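You operate a simulated robot arm through the tools that you are given. There is no shell and no other tool. Be economical: measure what you need, move in short steps, check, and stop when the job is done.

Carry out the task below with a simulated robot arm. There is one attempt and no reset: what you move stays moved.

TASK
Take the white sugar lump and leave it on top of the wooden pad. Then take the brown sugar lump and leave it on top of the pink paper ball.

It is judged by the outcome, as a careful person would: the job done as asked, and still so three seconds after it is handed in. It fails if anything else is knocked over, pushed out of place, dropped, spilled or broken.

THE ROBOT
A 7-joint arm with a two-finger parallel gripper, fixed in place. Base frame: the origin is at the foot of the arm, x ahead of it, y to its left, z up; the work surface is at about z = 0. Lengths are in mm, angles in degrees, forces in N, time in s.
With the tool pointing down near the work surface it reaches from about 240 to 620 mm from the base axis. Its first joint turns from -66.0 to 66.0 degrees. Payload 2.6 kg.
Tool frame: the origin (TCP) lies between the finger pads and is the grasp point; the fingertips stand 30 mm ahead of it; z points along the fingers, y is the line along which they close. The gripper opens to 94 mm. The fingers are 28 mm wide and 10 mm thick; the gripper's body (50 by 96 mm) begins 55 mm behind the TCP.
Orientation is told as [roll, pitch, yaw] about the base's x, y, z axes, in that order, counted from this pose: with the fingers straight down and closing along the base's y, the tool's x points along the base's -x, its y along +y and its z along -z.

THE INTERFACE
- The arm moves only by the tool arm_command. Its arguments are lists of equal length, an entry for each row: "dp": the shift along the tool's x, y, z in units of 500 mm (1.0 is 500 mm), a list of three; "turn": the turn, a rotation vector about the tool's x, y, z in units of 60 degrees (1.0 is 60 degrees), a list of three; "fingers": the opening, from 0 (shut) to 1 (fully open). In form: {"dp": [[tx, ty, tz], ...], "turn": [[ax, ay, az], ...], "fingers": [fingers, ...]}. A call has 1 to 10 rows; each row is the pose to reach, as a shift and turn from the pose commanded when the call began, along the tool's axes at that moment. A call with a number of a shift or a turn outside -1 to 1 is refused whole. A row lasts 0.2 s, in which the tool goes at most 50 mm and 8.6 degrees; a call with a longer step from one row to the next is refused whole, and so is a gripper value outside its range. A pose out of reach is approached as far as the arm can. The call stops where the force on the tool passes 40 N (or 10 N more than at its start, if that is more) or the arm is blocked; 0.2 s more then pass. The fingers move at their own pace (about 72 mm/s each) and stop on an object; they squeeze with about 22 N. The grip force told is the motor's: it shows also when the fingers shut on nothing. Time passes only in rows, and 0.2 s behind the last, so rows that repeat a pose let the fingers close. It gives the time, the measured TCP pose, the force on the tool (base axes), the opening and the grip force at its end, in the units of the frame above (readings bear some noise).
- Cameras (640 x 400 px; columns grow to the right, rows downward): "scene" is fixed at [27.9, 440, 539.9]; the picture's right is [-0.78, -0.62, 0.00], its down [-0.48, 0.61, -0.63] and it looks along [0.39, -0.49, -0.78] (base axes); focal length 341 px, centre (320, 200). "wrist" rides on the gripper at [-37, 0, -58] in the tool frame; the picture's right is [0.00, -1.00, 0.00], its down [0.97, 0.00, -0.24] and it looks along [0.24, 0.00, 0.97] (tool axes); focal length 218 px, centre (320, 200).
- camera(camera): a new picture of that camera. No time passes.
- point_at(camera, pixels): for up to 12 pixels [column, row] of the newest picture of that camera ("zoom" is the newest enlarged one), the place [x, y, z] in the base frame of the surface seen there, good to about 2 mm. No time passes.
- inspect(camera, box): a new picture of the part [left, top, right, bottom] of that camera's present view, enlarged. No time passes.
- sign_off(): hands the job in; it is judged then, once.

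Work in short steps. Measure before you move; look again where a grasp or a placing could have gone wrong, and mend it. You have 80 turns and 34 pictures in all, the two below and enlarged ones among them. Open the gripper and draw the arm clear of the work before you hand the job in, unless the task says otherwise; then end with one line.

The tools are called by a JSON object that holds its "method" and its "body". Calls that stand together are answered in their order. arm_command: Moves the arm, as the interface text tells. Its arguments: {"type":"object","properties":{"dp":{"type":"array"},"turn":{"type":"array"},"fingers":{"type":"array"}},"required":["dp","turn","fingers"]} The other tools are called the same way: camera (camera) takes a picture; point_at (camera, pixels) gives the place of the surface under pixels of a picture; inspect (camera, box) takes an enlarged picture of a part of a camera's view; sign_off () hands the job in.

At the start:

```text
clock: 0.0
position: [242.0, 259.6, 265.9]
orientation: [0.0, 0.0, 0.1]
wrist_force: [0.7, -0.4, 0.2]
opening: 94.1
finger_force: 0.1
```

scene: 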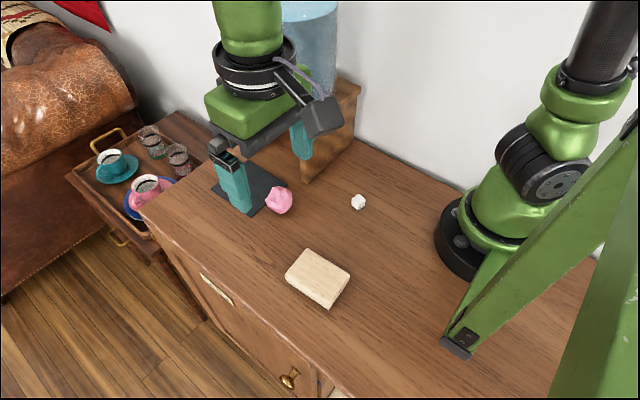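
wrist: 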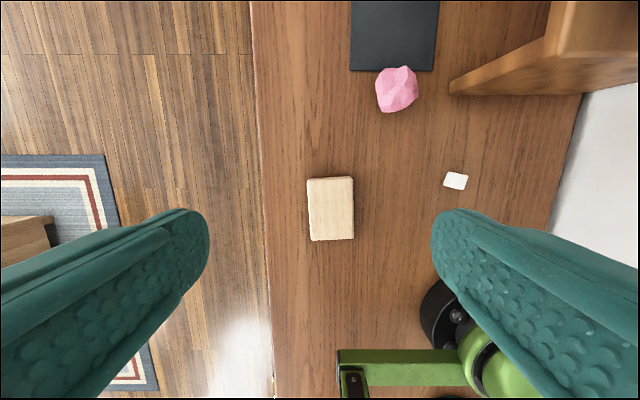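

The white lump is at scene (358,202), the pad at (318,278) and the pink ball at (279,200). I can't see the brown lump yet, so I'll enlarge and measure.

{"method": "inspect", "body": {"camera": "scene", "box": [200, 130, 400, 320]}}

{"method": "point_at", "body": {"camera": "scene", "pixels": [[358, 198], [358, 206], [318, 270], [286, 277], [330, 306], [350, 270], [309, 250], [279, 195], [285, 210], [262, 205], [250, 170], [330, 150]]}}

{"method": "point_at", "body": {"camera": "wrist", "pixels": [[455, 181], [330, 208], [310, 180], [352, 178], [353, 238], [312, 240], [396, 88], [396, 70], [396, 110], [380, 30], [450, 90], [545, 40]]}}

```text
2.11 times, centred on (300, 225) of scene
```

zoom: 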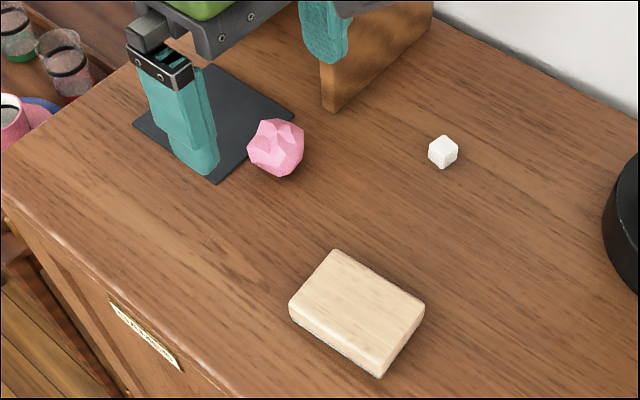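

```text
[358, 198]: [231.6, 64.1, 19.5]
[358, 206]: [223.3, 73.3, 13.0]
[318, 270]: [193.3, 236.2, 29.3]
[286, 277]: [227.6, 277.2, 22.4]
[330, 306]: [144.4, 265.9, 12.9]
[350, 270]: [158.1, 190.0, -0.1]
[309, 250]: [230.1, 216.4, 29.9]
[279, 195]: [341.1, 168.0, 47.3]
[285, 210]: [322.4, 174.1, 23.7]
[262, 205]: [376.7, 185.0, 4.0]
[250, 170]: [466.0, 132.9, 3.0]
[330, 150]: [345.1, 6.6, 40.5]
```

```text
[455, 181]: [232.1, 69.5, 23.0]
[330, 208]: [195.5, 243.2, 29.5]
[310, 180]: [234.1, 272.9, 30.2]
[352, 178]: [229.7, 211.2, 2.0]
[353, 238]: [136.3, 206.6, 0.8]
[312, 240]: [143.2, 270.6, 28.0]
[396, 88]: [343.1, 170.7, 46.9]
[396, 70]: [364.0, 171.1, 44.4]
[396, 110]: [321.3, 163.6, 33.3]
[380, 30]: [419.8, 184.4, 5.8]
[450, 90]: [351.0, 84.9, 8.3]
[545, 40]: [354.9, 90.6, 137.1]
```

The brown lump isn't in view; it may be hidden behind the gripper or the wooden board. I'll raise the arm and move it forward in free space to look.

{"method": "arm_command", "body": {"dp": [[0, 0, -0.08], [-0.06, 0, -0.12], [-0.14, 0, -0.16], [-0.2, 0, -0.16], [-0.2, 0, -0.16]], "turn": [[0, 0, 0], [0, 0, 0], [0, 0, 0], [0, 0, 0], [0, 0, 0]], "fingers": [1, 1, 1, 1, 1]}}

{"method": "camera", "body": {"camera": "wrist"}}

{"method": "camera", "body": {"camera": "scene"}}

```text
clock: 1.2
position: [341.1, 257.9, 345.5]
orientation: [-0.1, 0.0, -0.1]
wrist_force: [-0.5, 0.3, 0.1]
opening: 93.7
finger_force: 0.0
```

```text
30 pictures are left
```

wrist: 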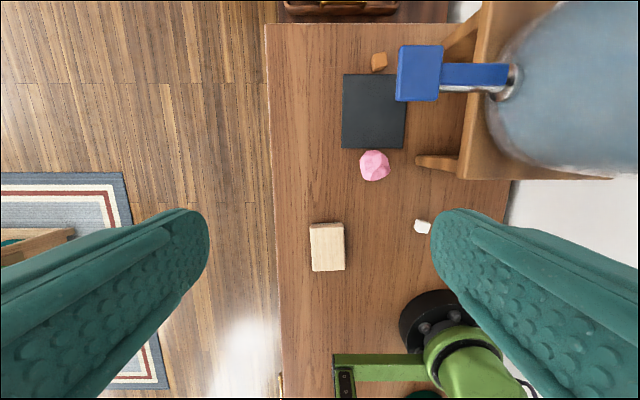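

```text
29 pictures are left
```

scene: 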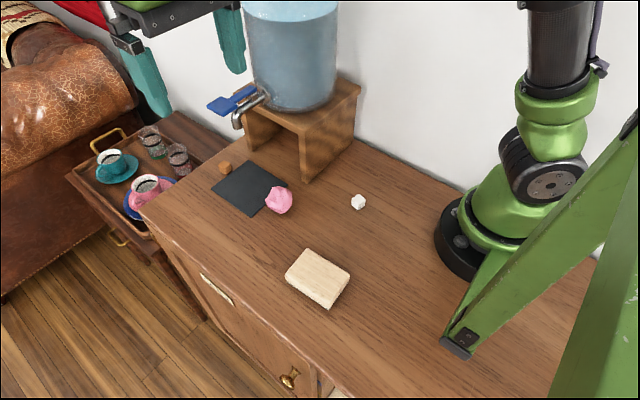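

The brown lump is at scene (225,168), beyond the dark mat and close to the blue tap lever. I'll measure both lumps, the lever and the ball.

{"method": "inspect", "body": {"camera": "scene", "box": [190, 70, 390, 220]}}

{"method": "point_at", "body": {"camera": "wrist", "pixels": [[379, 60], [373, 64], [386, 60], [420, 72], [400, 50], [400, 98], [440, 85], [500, 75], [421, 160], [374, 160], [374, 175], [422, 226]]}}

{"method": "point_at", "body": {"camera": "scene", "pixels": [[225, 165], [225, 171], [215, 105], [250, 90], [238, 120], [303, 180], [270, 118], [250, 148], [279, 189], [279, 200], [358, 198], [362, 203]]}}

```text
2.67 times, centred on (290, 145) of scene
```

zoom: 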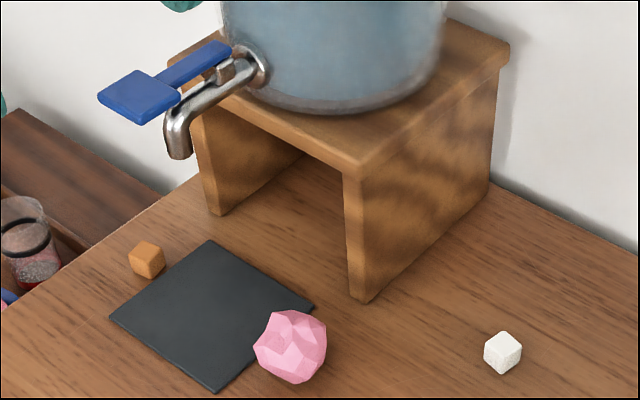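

```text
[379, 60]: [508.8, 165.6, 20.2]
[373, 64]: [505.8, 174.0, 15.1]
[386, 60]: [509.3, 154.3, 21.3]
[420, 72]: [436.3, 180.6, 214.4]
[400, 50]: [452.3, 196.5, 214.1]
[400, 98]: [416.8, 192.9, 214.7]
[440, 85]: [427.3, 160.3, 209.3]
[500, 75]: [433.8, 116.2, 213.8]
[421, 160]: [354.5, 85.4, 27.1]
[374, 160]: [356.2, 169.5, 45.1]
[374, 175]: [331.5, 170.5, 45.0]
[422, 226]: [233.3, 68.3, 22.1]
```

```text
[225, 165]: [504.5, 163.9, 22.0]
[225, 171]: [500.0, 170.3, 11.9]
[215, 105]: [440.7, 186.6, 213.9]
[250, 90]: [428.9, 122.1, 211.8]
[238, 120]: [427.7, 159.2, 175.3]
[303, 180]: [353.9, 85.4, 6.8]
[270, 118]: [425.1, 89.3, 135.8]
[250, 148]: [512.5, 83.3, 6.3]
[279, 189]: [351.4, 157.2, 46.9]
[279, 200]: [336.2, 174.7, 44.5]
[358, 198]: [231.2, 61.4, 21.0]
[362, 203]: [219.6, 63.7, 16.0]
```

Brown lump is about (505,165), top about z 21. The tap lever is at x 415–455, y up to 200, z about 210, so that pick will need a tilted approach from +y. White comes first: back off in x, then move over (255,70) for a close look.

{"method": "arm_command", "body": {"dp": [[0.09, 0, 0], [0.17, 0, 0.04], [0.17, -0.08, 0.08], [0.17, -0.16, 0.12], [0.17, -0.24, 0.16], [0.17, -0.32, 0.2], [0.17, -0.376, 0.24], [0.17, -0.376, 0.28]], "turn": [[0, 0, 0], [0, 0, 0], [0, 0, 0], [0, 0, 0], [0, 0, 0], [0, 0, 0], [0, 0, 0], [0, 0, 0]], "fingers": [1, 1, 1, 1, 1, 1, 1, 1]}}

{"method": "camera", "body": {"camera": "wrist"}}

{"method": "camera", "body": {"camera": "scene"}}

```text
clock: 3.0
position: [255.2, 70.1, 204.4]
orientation: [0.0, 0.0, -0.1]
wrist_force: [-0.4, -0.2, 0.0]
opening: 94.2
finger_force: 0.0
```

```text
27 pictures are left
```

wrist: 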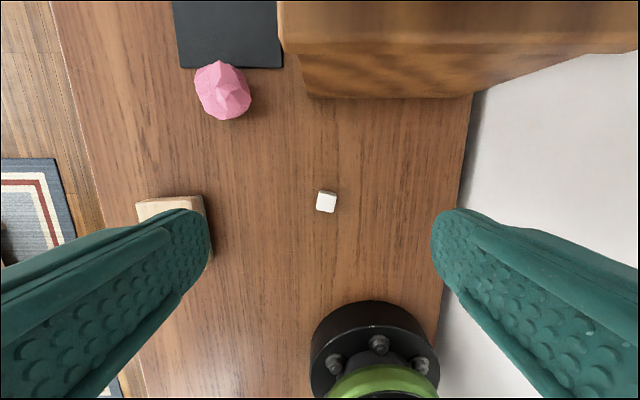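

```text
26 pictures are left
```

scene: 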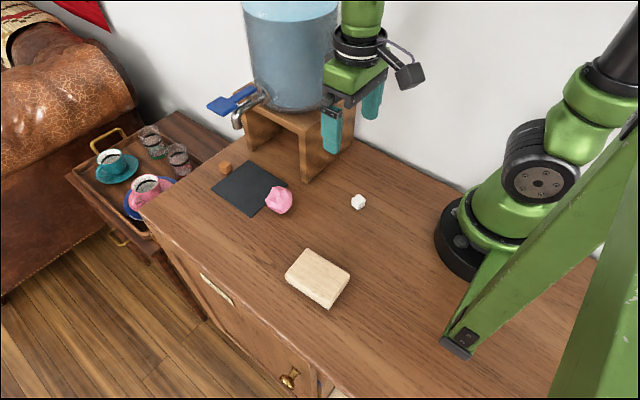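

The white lump is nearly under the tool at wrist (326,203); I'll enlarge to measure its yaw and centre.

{"method": "inspect", "body": {"camera": "wrist", "box": [286, 178, 366, 228]}}

{"method": "point_at", "body": {"camera": "wrist", "pixels": [[326, 203], [318, 195], [335, 197], [318, 209], [333, 212], [340, 205], [212, 90], [222, 90]]}}

```text
8.00 times, centred on (326, 203) of wrist
```

zoom: 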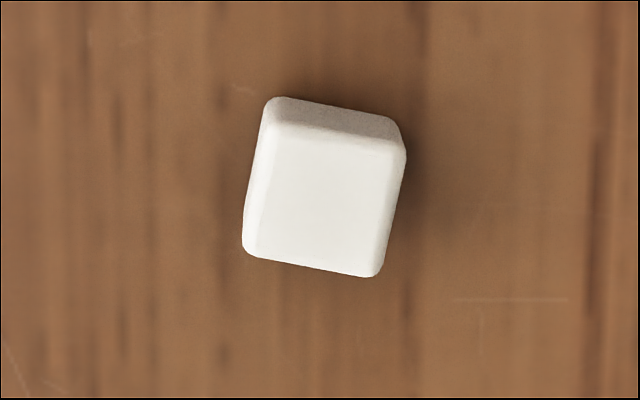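

```text
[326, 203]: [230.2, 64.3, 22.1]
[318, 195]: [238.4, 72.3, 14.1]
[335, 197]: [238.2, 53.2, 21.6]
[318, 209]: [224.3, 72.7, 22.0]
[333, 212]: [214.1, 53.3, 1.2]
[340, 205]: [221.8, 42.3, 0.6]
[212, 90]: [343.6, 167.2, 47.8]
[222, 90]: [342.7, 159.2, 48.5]
```

White top centre is (230,64), z 22, edges turned about -11° yaw. I'll move above it, turn and half-open.

{"method": "arm_command", "body": {"dp": [[0.025, -0.006, 0.06], [0.05, -0.012, 0.14], [0.05, -0.012, 0.2], [0.05, -0.012, 0.24], [0.05, -0.012, 0.24]], "turn": [[0, 0, 0.09], [0, 0, 0.183], [0, 0, 0.183], [0, 0, 0.183], [0, 0, 0.183]], "fingers": [0.6, 0.6, 0.6, 0.6, 0.6]}}

{"method": "camera", "body": {"camera": "wrist"}}

```text
clock: 4.2
position: [231.0, 65.3, 86.5]
orientation: [0.0, -0.1, -11.0]
wrist_force: [-0.1, 0.7, 0.2]
opening: 56.6
finger_force: 0.1
```

```text
24 pictures are left
```

wrist: 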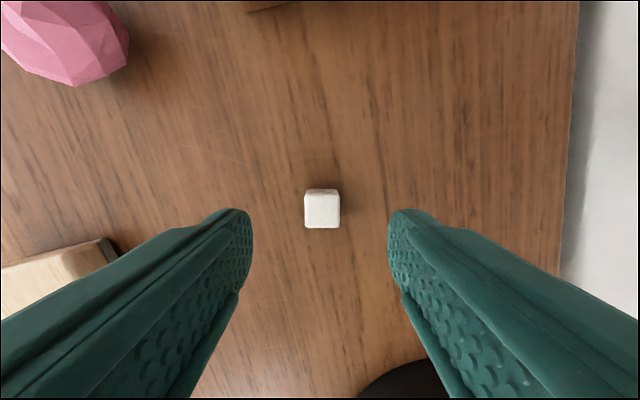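

It's aligned and centred. I'll descend 50 mm (fingertips at about z 6) and close.

{"method": "arm_command", "body": {"dp": [[0, 0, 0.05], [0, 0, 0.1], [0, 0, 0.1], [0, 0, 0.1], [0, 0, 0.1], [0, 0, 0.1]], "turn": [[0, 0, 0], [0, 0, 0], [0, 0, 0], [0, 0, 0], [0, 0, 0], [0, 0, 0]], "fingers": [0.6, 0.6, 0.6, 0, 0, 0]}}

```text
clock: 5.6
position: [231.9, 63.9, 35.8]
orientation: [-0.1, 0.1, -11.1]
wrist_force: [0.6, 0.0, 0.0]
opening: 19.4
finger_force: 22.1
```

Gripped at 19.4 mm. I'll lift and carry it to above the pad centre (190,240).

{"method": "arm_command", "body": {"dp": [[0, 0, -0.06], [0, 0, -0.15], [0.04, 0.08, -0.16], [0.075, 0.165, -0.16], [0.11, 0.25, -0.16], [0.15, 0.33, -0.16], [0.15, 0.33, -0.16]], "turn": [[0, 0, 0], [0, 0, 0], [0, 0, 0], [0, 0, 0], [0, 0, 0], [0, 0, 0], [0, 0, 0]], "fingers": [0, 0, 0, 0, 0, 0, 0]}}

{"method": "camera", "body": {"camera": "scene"}}

```text
clock: 7.2
position: [188.1, 240.9, 115.6]
orientation: [0.0, 0.0, -11.0]
wrist_force: [0.8, -0.1, -0.3]
opening: 19.2
finger_force: 22.3
```

```text
23 pictures are left
```

scene: 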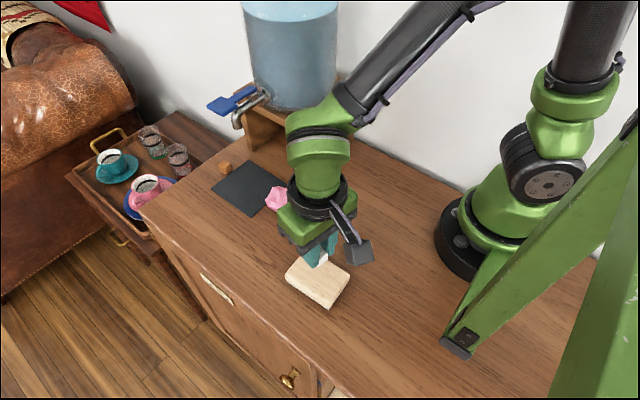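

It's over the pad centre. I'll lower to TCP z about 66 so the lump's bottom sits on the pad at z 29.5.

{"method": "arm_command", "body": {"dp": [[0, 0, 0.04], [0, 0, 0.08], [0, 0, 0.09], [0, 0, 0.098], [0, 0, 0.098]], "turn": [[0, 0, 0], [0, 0, 0], [0, 0, 0], [0, 0, 0], [0, 0, 0]], "fingers": [0, 0, 0, 0, 0]}}

{"method": "inspect", "body": {"camera": "scene", "box": [270, 220, 370, 320]}}

```text
clock: 8.4
position: [190.1, 240.7, 65.8]
orientation: [-0.1, 0.0, -11.1]
wrist_force: [0.1, 0.2, 0.4]
opening: 19.3
finger_force: 21.3
```

```text
4.00 times, centred on (320, 270) of scene
```

zoom: 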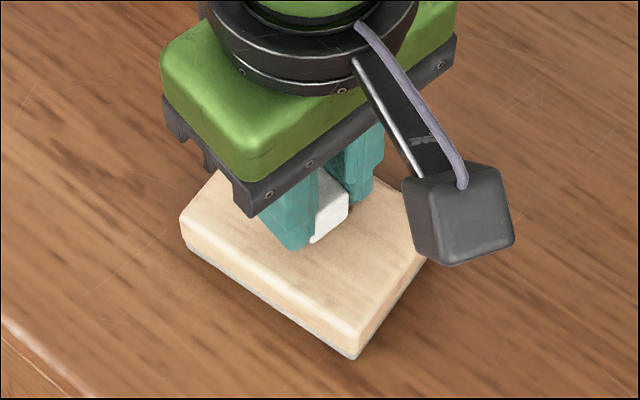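

The lump is at pad height, within a millimetre. Opening and withdrawing upward.

{"method": "arm_command", "body": {"dp": [[0, 0, 0.0], [0, 0, 0.0], [0, 0, 0], [0, 0, -0.06], [0, 0, -0.15], [0, 0, -0.25], [0, 0, -0.34], [0, 0, -0.34]], "turn": [[0, 0, 0], [0, 0, 0], [0, 0, 0], [0, 0, 0], [0, 0, 0], [0, 0, -0.09], [0, 0, -0.183], [0, 0, -0.183]], "fingers": [0.4, 0.5, 0.5, 0.5, 0.5, 0.5, 0.5, 0.5]}}

{"method": "camera", "body": {"camera": "scene"}}

```text
clock: 10.2
position: [190.5, 240.8, 238.4]
orientation: [0.0, -0.1, 0.0]
wrist_force: [1.1, -0.5, 0.4]
opening: 46.8
finger_force: 0.1
```

```text
21 pictures are left
```

scene: 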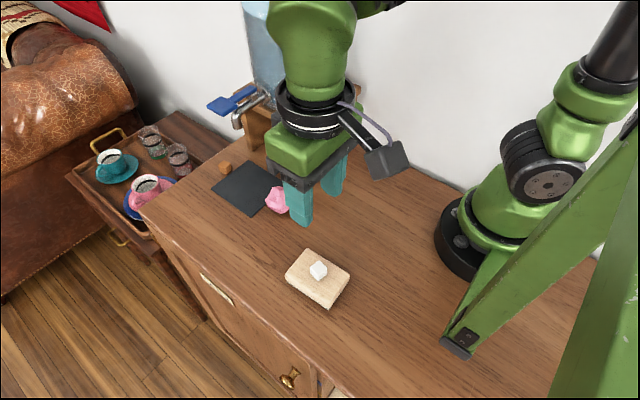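

White sits on the pad. Now I'll yaw the gripper to close along base x, so I can later tilt in from the +y side, away from the tap, and move to the free area on the left.

{"method": "arm_command", "body": {"dp": [[-0.04, 0.0125, -0.0125], [-0.08, 0.025, -0.025], [-0.12, 0.0375, -0.0375], [-0.15, 0.05, -0.05], [-0.19, 0.0625, -0.0625], [-0.23, 0.075, -0.075], [-0.27, 0.0875, -0.0875], [-0.3, 0.1, -0.1], [-0.3, 0.1, -0.1]], "turn": [[0, 0, -0.125], [0, 0, -0.25], [0, 0, -0.375], [0, 0, -0.5], [0, 0, -0.625], [0, 0, -0.75], [0, 0, -0.875], [0, 0, -1], [0, 0, -1]], "fingers": [0.5, 0.5, 0.5, 0.5, 0.5, 0.5, 0.5, 0.5, 0.5]}}

```text
clock: 12.2
position: [339.1, 290.8, 286.7]
orientation: [-0.1, 0.1, 60.1]
wrist_force: [-0.3, -0.2, 0.3]
opening: 47.1
finger_force: 0.0
```

Finish the yaw to 90°.

{"method": "arm_command", "body": {"dp": [[0, 0, 0], [0, 0, 0], [0, 0, 0], [0, 0, 0], [0, 0, 0]], "turn": [[0, 0, -0.125], [0, 0, -0.25], [0, 0, -0.375], [0, 0, -0.5], [0, 0, -0.5]], "fingers": [0.5, 0.5, 0.5, 0.5, 0.5]}}

```text
clock: 13.4
position: [339.2, 291.0, 287.7]
orientation: [0.0, -0.1, 90.0]
wrist_force: [-0.2, -0.6, -0.6]
opening: 46.9
finger_force: 0.0
```

Tilt 35° toward the tap side from the outside and move to a look-out pose near (505,280,174) behind the brown lump.

{"method": "arm_command", "body": {"dp": [[0.004, -0.055, 0.0], [0.008, -0.11, 0.05], [0.012, -0.165, 0.1], [0.016, -0.22, 0.15], [0.02, -0.275, 0.2], [0.022, -0.332, 0.228], [0.022, -0.332, 0.228]], "turn": [[0, 0.1, 0], [0, 0.2, 0], [0, 0.3, 0], [0, 0.4, 0], [0, 0.5, 0], [0, 0.583, 0], [0, 0.583, 0]], "fingers": [0.5, 0.5, 0.5, 0.5, 0.5, 0.5, 0.5]}}

{"method": "camera", "body": {"camera": "wrist"}}

{"method": "camera", "body": {"camera": "scene"}}

```text
clock: 15.0
position: [463.1, 297.3, 160.8]
orientation: [-1.1, 33.2, 91.5]
wrist_force: [0.3, 0.1, -0.7]
opening: 46.9
finger_force: 0.0
out of reach, approached as far as the arm can: row 5, 6, 7
```

```text
20 pictures are left
```

wrist: 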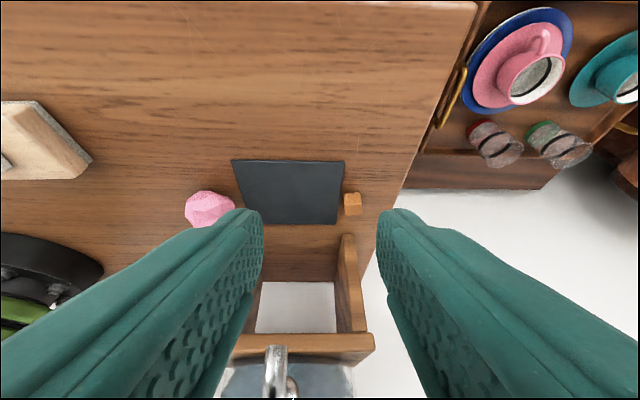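

```text
19 pictures are left
```

scene: 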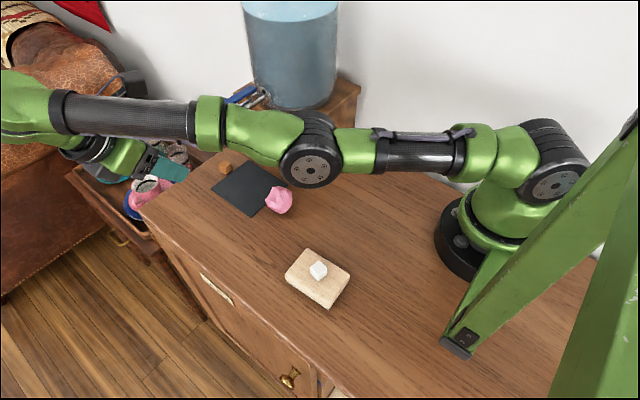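

The arm reached its limit at that pose. Before choosing the approach I need the brown lump's yaw, so I'll enlarge it in the wrist view.

{"method": "inspect", "body": {"camera": "wrist", "box": [320, 180, 384, 220]}}

{"method": "point_at", "body": {"camera": "wrist", "pixels": [[352, 198], [346, 195], [359, 195], [346, 213], [360, 212], [352, 208], [210, 200], [210, 210], [200, 205], [220, 205]]}}

{"method": "inspect", "body": {"camera": "scene", "box": [205, 155, 301, 215]}}

```text
10.00 times, centred on (352, 200) of wrist
```

zoom: 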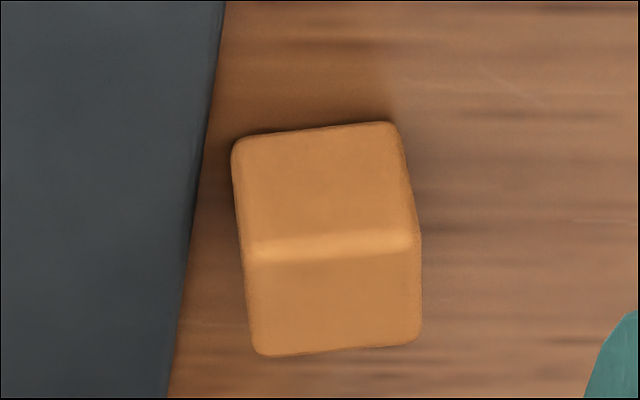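

```text
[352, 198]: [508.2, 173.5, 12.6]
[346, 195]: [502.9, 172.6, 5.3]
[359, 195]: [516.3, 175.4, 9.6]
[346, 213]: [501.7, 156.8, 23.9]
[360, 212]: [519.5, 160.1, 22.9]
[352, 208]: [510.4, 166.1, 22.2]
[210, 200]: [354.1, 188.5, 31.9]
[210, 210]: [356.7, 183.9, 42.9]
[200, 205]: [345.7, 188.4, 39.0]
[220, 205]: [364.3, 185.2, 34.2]
```

```text
6.67 times, centred on (253, 185) of scene
```

zoom: 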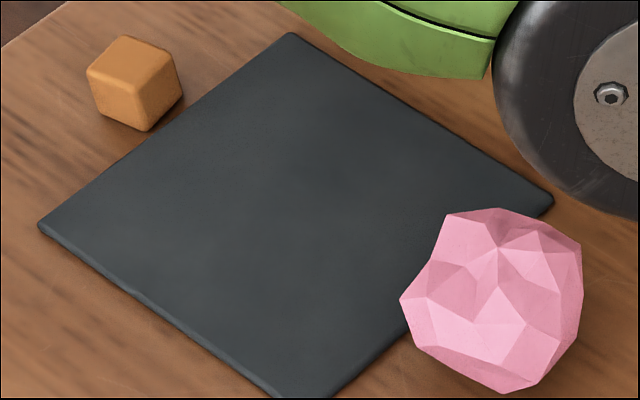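

Brown lump: centre about (510,165), top z 22, yaw about +10°. I first pull back 60 mm toward -y to get inside the reach limit and find out which commanded pose the arm is at.

{"method": "arm_command", "body": {"dp": [[0.049, 0, 0.034], [0.098, 0, 0.069], [0.098, 0, 0.069]], "turn": [[0, 0, 0], [0, 0, 0], [0, 0, 0]], "fingers": [0.45, 0.45, 0.45]}}

{"method": "camera", "body": {"camera": "scene"}}

```text
clock: 15.8
position: [462.1, 236.9, 161.0]
orientation: [-0.2, 34.8, 90.0]
wrist_force: [0.3, 1.0, 0.2]
opening: 42.1
finger_force: 0.1
```

```text
16 pictures are left
```

scene: 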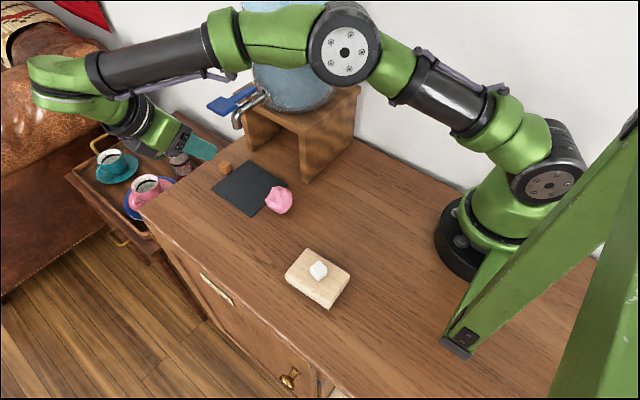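

The arm is well bent and clear of the lever now. Next, the pre-grasp pose: 80 mm back along the approach, yaw 100°, tilt 40°.

{"method": "arm_command", "body": {"dp": [[-0.0129, -0.0187, 0.029], [-0.0258, -0.0373, 0.0585], [-0.0387, -0.056, 0.088], [-0.0516, -0.0746, 0.117], [-0.0516, -0.0746, 0.117]], "turn": [[0.024, 0.021, -0.034], [0.048, 0.042, -0.068], [0.072, 0.0625, -0.102], [0.0957, 0.0833, -0.1365], [0.0957, 0.0833, -0.1365]], "fingers": [0.45, 0.45, 0.45, 0.45, 0.45]}}

{"method": "camera", "body": {"camera": "wrist"}}

{"method": "camera", "body": {"camera": "scene"}}

```text
clock: 17.0
position: [500.4, 224.7, 96.2]
orientation: [0.6, 40.0, 100.4]
wrist_force: [-0.8, -0.1, -0.4]
opening: 42.2
finger_force: 0.1
```

```text
15 pictures are left
```

wrist: 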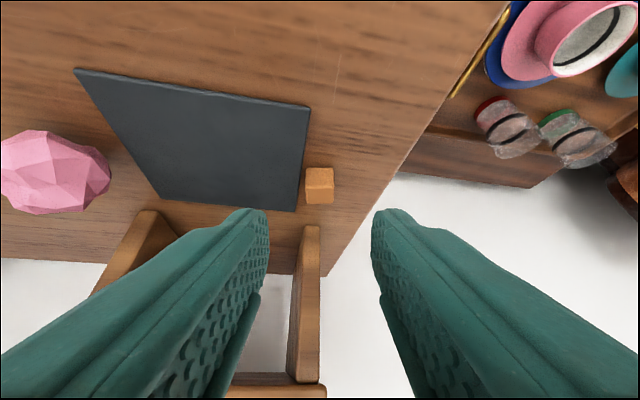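

```text
14 pictures are left
```

scene: 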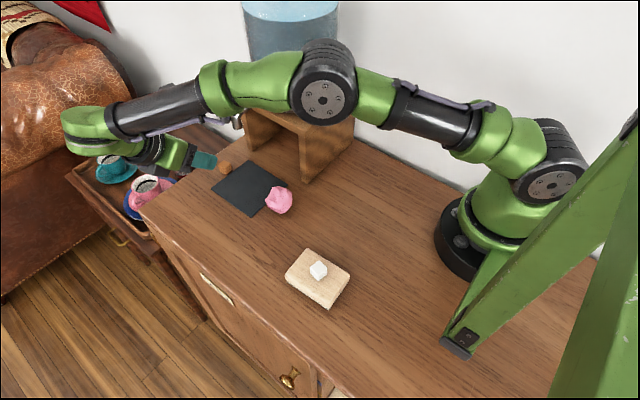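

Lump is centred between fingers (column 319) and square to them. Check forearm position relative to the lever and refine the lump's place.

{"method": "point_at", "body": {"camera": "scene", "pixels": [[160, 105], [195, 95], [212, 90], [240, 85], [275, 75], [320, 80], [90, 130], [215, 108], [240, 118], [160, 125], [190, 115]]}}

{"method": "point_at", "body": {"camera": "wrist", "pixels": [[319, 175], [308, 175], [331, 174], [319, 193], [308, 197], [332, 195], [300, 170], [290, 200]]}}

```text
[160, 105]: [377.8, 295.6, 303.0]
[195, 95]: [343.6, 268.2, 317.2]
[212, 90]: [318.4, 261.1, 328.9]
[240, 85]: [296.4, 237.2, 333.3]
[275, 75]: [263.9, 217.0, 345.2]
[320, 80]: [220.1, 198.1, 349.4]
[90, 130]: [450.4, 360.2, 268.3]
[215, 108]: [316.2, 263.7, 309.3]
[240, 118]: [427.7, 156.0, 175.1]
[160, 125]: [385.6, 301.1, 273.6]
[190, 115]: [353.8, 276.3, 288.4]
```

```text
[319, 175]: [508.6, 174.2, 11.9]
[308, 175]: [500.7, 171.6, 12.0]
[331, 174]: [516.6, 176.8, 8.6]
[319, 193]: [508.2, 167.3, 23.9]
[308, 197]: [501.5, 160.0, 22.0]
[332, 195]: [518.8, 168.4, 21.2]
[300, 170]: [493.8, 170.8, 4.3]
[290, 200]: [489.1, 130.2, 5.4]
```

The forearm stays well above and outside the lever (y≥295, z≥270 now). I'll descend 78 mm along the approach with the fingers open.

{"method": "arm_command", "body": {"dp": [[0, 0, 0.04], [0.001, 0, 0.08], [0.002, 0, 0.11], [0.0026, 0, 0.135], [0.0026, 0, 0.157], [0.0026, 0, 0.157]], "turn": [[0, 0, 0], [0, 0, 0], [0, 0, 0], [0, 0, 0], [0, 0, 0], [0, 0, 0]], "fingers": [0.42, 0.42, 0.42, 0.42, 0.42, 0.42]}}

{"method": "inspect", "body": {"camera": "wrist", "box": [220, 120, 420, 245]}}

{"method": "inspect", "body": {"camera": "scene", "box": [100, 70, 300, 220]}}

```text
clock: 18.4
position: [508.7, 172.7, 35.8]
orientation: [0.6, 40.0, 100.3]
wrist_force: [0.4, 0.1, -0.5]
opening: 39.3
finger_force: 0.1
```

```text
3.20 times, centred on (320, 182) of wrist
```

zoom: 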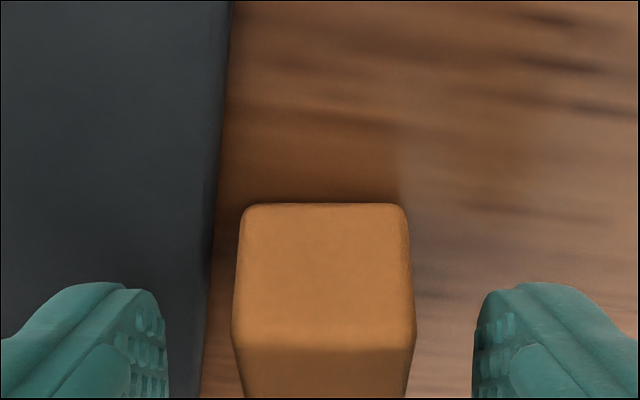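

```text
2.67 times, centred on (200, 145) of scene
```

zoom: 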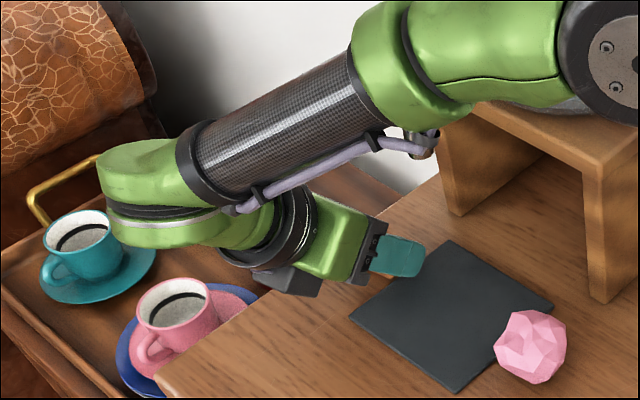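

The fingertips straddle the lump with no contact, and the hand is clear of the tap. I'll nudge 2 mm forward and close.

{"method": "arm_command", "body": {"dp": [[0.003, 0, 0.0026], [0.003, 0, 0.0026], [0.003, 0, 0.0026], [0.003, 0, 0.0026], [0.003, 0, 0.0026]], "turn": [[0, 0, 0], [0, 0, 0], [0, 0, 0], [0, 0, 0], [0, 0, 0]], "fingers": [0.42, 0, 0, 0, 0]}}

{"method": "inspect", "body": {"camera": "wrist", "box": [220, 120, 420, 245]}}

```text
clock: 19.6
position: [508.6, 171.4, 36.8]
orientation: [0.6, 40.0, 100.3]
wrist_force: [-0.6, -0.8, -0.1]
opening: 19.4
finger_force: 22.0
```

```text
3.20 times, centred on (320, 182) of wrist
```

zoom: 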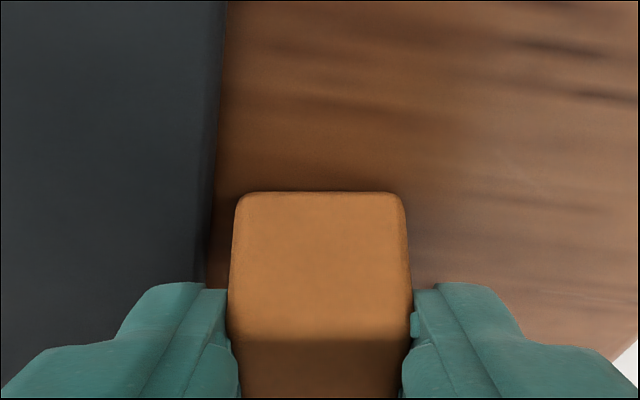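

Gripped at 19.4 mm. I'll withdraw back along the approach and check the hold.

{"method": "arm_command", "body": {"dp": [[0, 0, -0.03], [0, 0, -0.08], [0, 0, -0.14], [0, 0, -0.2], [0, 0, -0.2]], "turn": [[0, 0, 0], [0, 0, 0], [0, 0, 0], [0, 0, 0], [0, 0, 0]], "fingers": [0, 0, 0, 0, 0]}}

{"method": "camera", "body": {"camera": "wrist"}}

{"method": "inspect", "body": {"camera": "scene", "box": [254, 178, 302, 218]}}

```text
clock: 20.8
position: [496.7, 235.1, 113.7]
orientation: [0.6, 40.0, 100.4]
wrist_force: [0.2, 0.0, -0.7]
opening: 19.4
finger_force: 22.4
```

```text
10 pictures are left
```

wrist: 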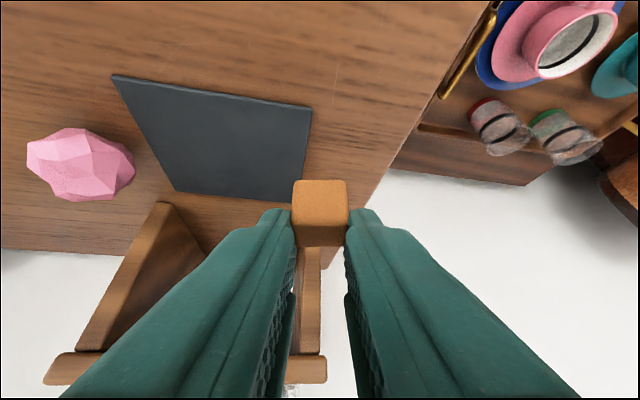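

```text
10.00 times, centred on (278, 198) of scene
```

zoom: 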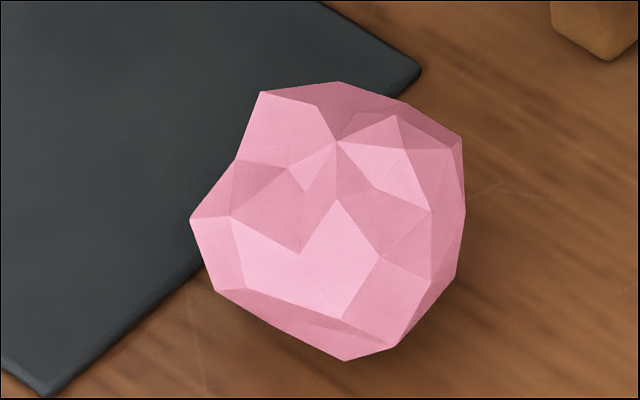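

Lump is held well. Now I'll map the ball's top surface with a grid of points on the enlarged view.

{"method": "point_at", "body": {"camera": "zoom", "pixels": [[265, 95], [300, 130], [335, 90], [335, 140], [310, 170], [270, 200], [235, 220], [300, 245], [335, 205], [380, 120], [395, 118], [375, 155]]}}

{"method": "point_at", "body": {"camera": "zoom", "pixels": [[410, 175], [430, 205], [375, 205], [355, 180], [380, 250], [340, 260], [400, 145], [450, 140], [270, 150], [355, 110], [285, 175], [240, 165]]}}

```text
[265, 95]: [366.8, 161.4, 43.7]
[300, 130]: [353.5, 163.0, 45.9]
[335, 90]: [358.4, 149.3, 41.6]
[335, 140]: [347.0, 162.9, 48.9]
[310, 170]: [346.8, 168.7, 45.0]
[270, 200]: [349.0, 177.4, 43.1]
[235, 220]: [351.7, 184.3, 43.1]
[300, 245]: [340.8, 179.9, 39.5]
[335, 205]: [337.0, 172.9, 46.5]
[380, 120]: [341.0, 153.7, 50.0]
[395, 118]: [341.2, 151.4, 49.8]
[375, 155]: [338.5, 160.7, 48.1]
```

```text
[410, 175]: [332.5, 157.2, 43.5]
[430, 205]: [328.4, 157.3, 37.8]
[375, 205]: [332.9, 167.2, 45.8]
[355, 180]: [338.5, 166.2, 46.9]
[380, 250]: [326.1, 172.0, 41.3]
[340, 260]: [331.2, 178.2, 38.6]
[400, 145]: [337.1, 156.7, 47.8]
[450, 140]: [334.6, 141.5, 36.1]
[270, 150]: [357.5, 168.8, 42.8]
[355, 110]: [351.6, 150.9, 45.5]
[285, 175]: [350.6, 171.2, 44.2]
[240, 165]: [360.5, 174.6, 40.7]
```

Ball top has peaks near (347,163,49), (341,152,50) and (337,173,46.5), sloping about 8° down toward +y. I'll carry the lump to about 40 mm above (342,162), adding a 7° tilt to match that slope.

{"method": "arm_command", "body": {"dp": [[-0.0056, 0.077, -0.0151], [-0.0111, 0.1535, -0.0302], [-0.0167, 0.23, -0.0453], [-0.0222, 0.307, -0.0604], [0.01, 0.3145, -0.034], [0.041, 0.322, -0.008], [0.0716, 0.3294, 0.0174], [0.0716, 0.3294, 0.0174]], "turn": [[0, 0, 0], [0, 0, 0], [0, 0, 0], [0, 0, 0], [-0.005, 0.038, -0.0045], [-0.0107, 0.0765, -0.009], [-0.016, 0.1148, -0.0134], [-0.016, 0.1148, -0.0134]], "fingers": [0, 0, 0, 0, 0, 0, 0, 0]}}

{"method": "camera", "body": {"camera": "wrist"}}

{"method": "inspect", "body": {"camera": "scene", "box": [230, 150, 326, 210]}}

```text
clock: 22.6
position: [340.6, 172.3, 132.5]
orientation: [2.4, 46.8, 101.6]
wrist_force: [1.2, -0.5, -0.1]
opening: 19.4
finger_force: 22.2
```

```text
8 pictures are left
```

wrist: 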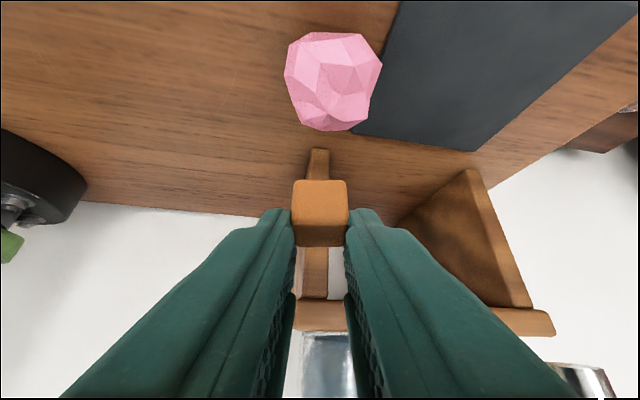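

```text
6.67 times, centred on (278, 180) of scene
```

zoom: 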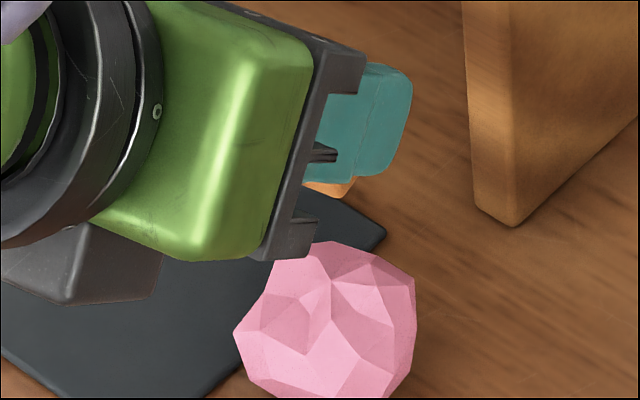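

I'll check the held lump's actual position and the ball's top from this wrist view.

{"method": "point_at", "body": {"camera": "wrist", "pixels": [[300, 190], [320, 195], [340, 190], [320, 213], [300, 212], [341, 212], [335, 92], [325, 65], [318, 95], [350, 95], [345, 75], [335, 110]]}}

{"method": "point_at", "body": {"camera": "wrist", "pixels": [[320, 225], [320, 240], [300, 240], [340, 240], [320, 85], [340, 100], [330, 80], [325, 105], [345, 105], [355, 85], [312, 80], [330, 118]]}}

```text
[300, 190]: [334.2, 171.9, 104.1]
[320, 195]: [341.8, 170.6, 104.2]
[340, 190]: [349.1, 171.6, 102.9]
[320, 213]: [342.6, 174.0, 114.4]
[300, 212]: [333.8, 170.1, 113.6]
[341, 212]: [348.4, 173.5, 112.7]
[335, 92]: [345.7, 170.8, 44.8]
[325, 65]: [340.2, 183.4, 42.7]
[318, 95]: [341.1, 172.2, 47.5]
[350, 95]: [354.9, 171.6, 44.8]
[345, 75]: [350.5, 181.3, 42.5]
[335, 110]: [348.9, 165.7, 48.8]
```

```text
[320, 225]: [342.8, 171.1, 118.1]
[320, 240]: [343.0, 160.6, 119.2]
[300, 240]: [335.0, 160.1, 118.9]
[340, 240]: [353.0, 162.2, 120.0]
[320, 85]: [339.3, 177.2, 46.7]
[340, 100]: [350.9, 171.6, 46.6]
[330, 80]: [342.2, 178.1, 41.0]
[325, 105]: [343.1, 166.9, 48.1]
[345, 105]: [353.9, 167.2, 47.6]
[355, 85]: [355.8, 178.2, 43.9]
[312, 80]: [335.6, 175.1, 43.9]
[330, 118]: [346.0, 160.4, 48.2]
```

Lump and ball agree with the plan (lump centre about (342,162), bottom about z 97.5, ball top about 48.5–50). I'll lower vertically by 46 mm.

{"method": "arm_command", "body": {"dp": [[-0.0292, -0.0009, 0.0273], [-0.0511, -0.0015, 0.0478], [-0.0613, -0.0018, 0.0574], [-0.0672, -0.002, 0.0628], [-0.0672, -0.002, 0.0628]], "turn": [[0, 0, 0], [0, 0, 0], [0, 0, 0], [0, 0, 0], [0, 0, 0]], "fingers": [0, 0, 0, 0, 0]}}

{"method": "inspect", "body": {"camera": "wrist", "box": [240, 100, 400, 250]}}

{"method": "inspect", "body": {"camera": "scene", "box": [238, 160, 318, 220]}}

```text
clock: 23.8
position: [342.0, 174.1, 87.9]
orientation: [2.4, 46.8, 101.5]
wrist_force: [-1.2, -0.1, 8.4]
opening: 19.6
finger_force: 22.0
```

```text
2.67 times, centred on (320, 175) of wrist
```

zoom: 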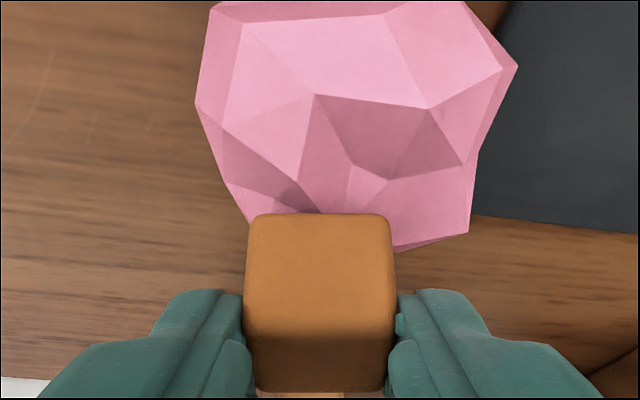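

```text
6.67 times, centred on (278, 190) of scene
```

zoom: 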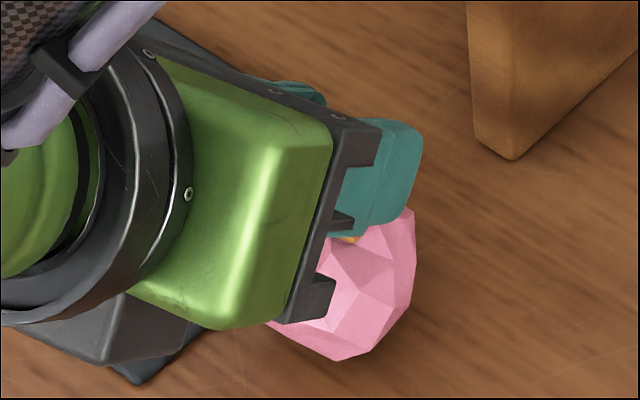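

The reading is 8.4 N upward, so the lump already touches the ball, and the ball's outline in the scene view hasn't moved. I'll ease up 1 mm to lighten the contact, and check the force before releasing.

{"method": "arm_command", "body": {"dp": [[0.0018, 0, -0.0016], [0.0018, 0, -0.0016], [0.0018, 0, -0.0016]], "turn": [[0, 0, 0], [0, 0, 0], [0, 0, 0]], "fingers": [0, 0, 0]}}

{"method": "point_at", "body": {"camera": "wrist", "pixels": [[320, 200], [305, 190], [335, 190], [320, 215], [320, 228], [320, 240], [305, 240], [335, 240], [345, 185], [355, 180], [310, 178], [325, 178]]}}

```text
clock: 24.6
position: [340.9, 173.5, 87.3]
orientation: [2.5, 46.8, 101.7]
wrist_force: [0.3, 0.8, 1.8]
opening: 19.4
finger_force: 21.7
```

```text
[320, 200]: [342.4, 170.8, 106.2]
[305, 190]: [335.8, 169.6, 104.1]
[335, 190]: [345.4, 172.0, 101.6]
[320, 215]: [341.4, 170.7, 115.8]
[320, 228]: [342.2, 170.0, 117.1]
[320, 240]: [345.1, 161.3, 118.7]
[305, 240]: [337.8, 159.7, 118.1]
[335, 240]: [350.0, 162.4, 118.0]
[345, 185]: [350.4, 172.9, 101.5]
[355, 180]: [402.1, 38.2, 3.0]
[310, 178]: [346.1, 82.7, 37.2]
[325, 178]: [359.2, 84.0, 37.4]
```

Contact is light (1.8 N). I'll open just a little and look.

{"method": "arm_command", "body": {"dp": [[0, 0, 0], [0, 0, 0], [0, 0, 0], [0, 0, 0]], "turn": [[0, 0, 0], [0, 0, 0], [0, 0, 0], [0, 0, 0]], "fingers": [0.22, 0.24, 0.27, 0.3]}}

{"method": "inspect", "body": {"camera": "wrist", "box": [240, 100, 400, 250]}}

```text
clock: 25.6
position: [340.6, 173.7, 86.7]
orientation: [2.4, 46.8, 101.7]
wrist_force: [-0.8, -0.5, 0.9]
opening: 28.1
finger_force: 0.1
```

```text
2.67 times, centred on (320, 175) of wrist
```

zoom: 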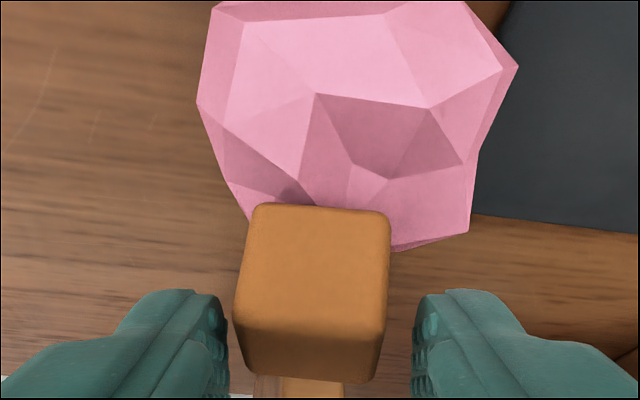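

The lump has settled with a slight lean toward the left finger. I'll open wider in place and confirm it stands by itself.

{"method": "arm_command", "body": {"dp": [[0, 0, 0], [0, 0, 0], [0, 0, 0], [0, 0, 0], [0, 0, 0]], "turn": [[0, 0, 0], [0, 0, 0], [0, 0, 0], [0, 0, 0], [0, 0, 0]], "fingers": [0.33, 0.36, 0.39, 0.42, 0.42]}}

{"method": "inspect", "body": {"camera": "wrist", "box": [240, 100, 400, 250]}}

```text
clock: 26.8
position: [340.2, 172.7, 87.6]
orientation: [2.4, 46.8, 101.8]
wrist_force: [0.3, -0.2, 0.1]
opening: 39.3
finger_force: 0.1
```

```text
2.67 times, centred on (320, 175) of wrist
```

zoom: 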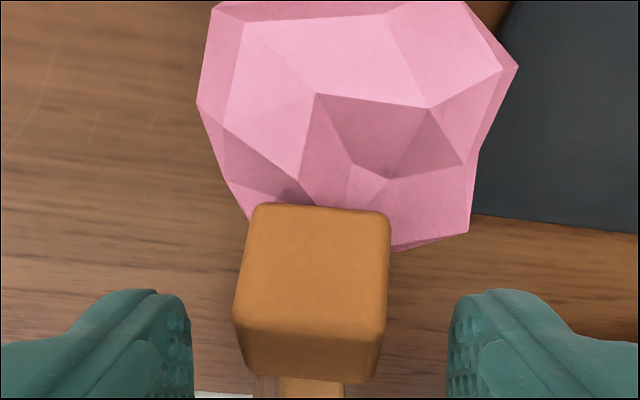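

It hasn't moved between the two pictures, so it is standing free. I'll withdraw straight back along the fingers.

{"method": "arm_command", "body": {"dp": [[0, 0, -0.02], [0, 0, -0.05], [0, 0, -0.09], [0, 0, -0.15], [0, 0, -0.22], [0, 0, -0.28], [0, 0, -0.28], [0, 0, -0.28], [0, 0, -0.28]], "turn": [[0, 0, 0], [0, 0, 0], [0, 0, 0], [0, 0, 0], [0, 0, 0], [0, 0, 0], [0, 0, 0], [0, 0, 0], [0, 0, 0]], "fingers": [0.42, 0.42, 0.42, 0.42, 0.42, 0.5, 0.5, 0.5, 0.5]}}

{"method": "camera", "body": {"camera": "scene"}}

```text
clock: 28.8
position: [326.3, 275.8, 181.5]
orientation: [2.5, 46.8, 101.7]
wrist_force: [0.5, -0.1, 0.1]
opening: 47.0
finger_force: 0.0
```

```text
2 pictures are left
```

scene: 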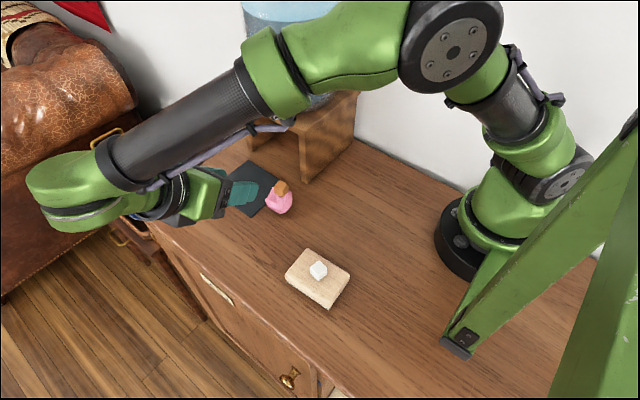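

Both lumps are in place, the tool is clear and the gripper is open. One enlarged check of the brown lump.

{"method": "inspect", "body": {"camera": "scene", "box": [240, 165, 350, 310]}}

```text
2.76 times, centred on (295, 238) of scene
```

zoom: 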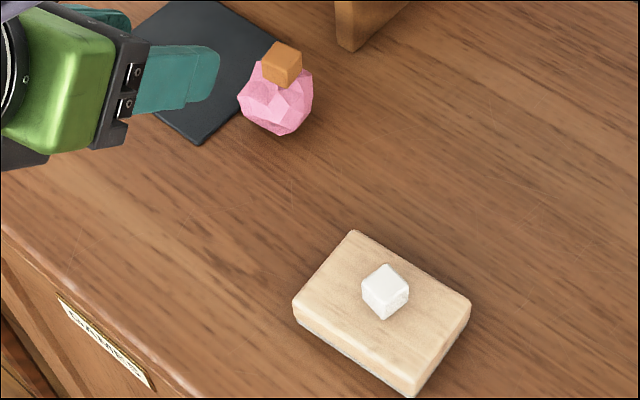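

Both lumps rest steadily where they were asked for, so I'm handing in.

{"method": "sign_off", "body": {}}

```text
The job is handed in.
```

The white sugar lump is on the wooden pad and the brown one is on the pink paper ball; in the last picture both were resting steadily, nothing else looked disturbed, and the arm was clear with the gripper open.
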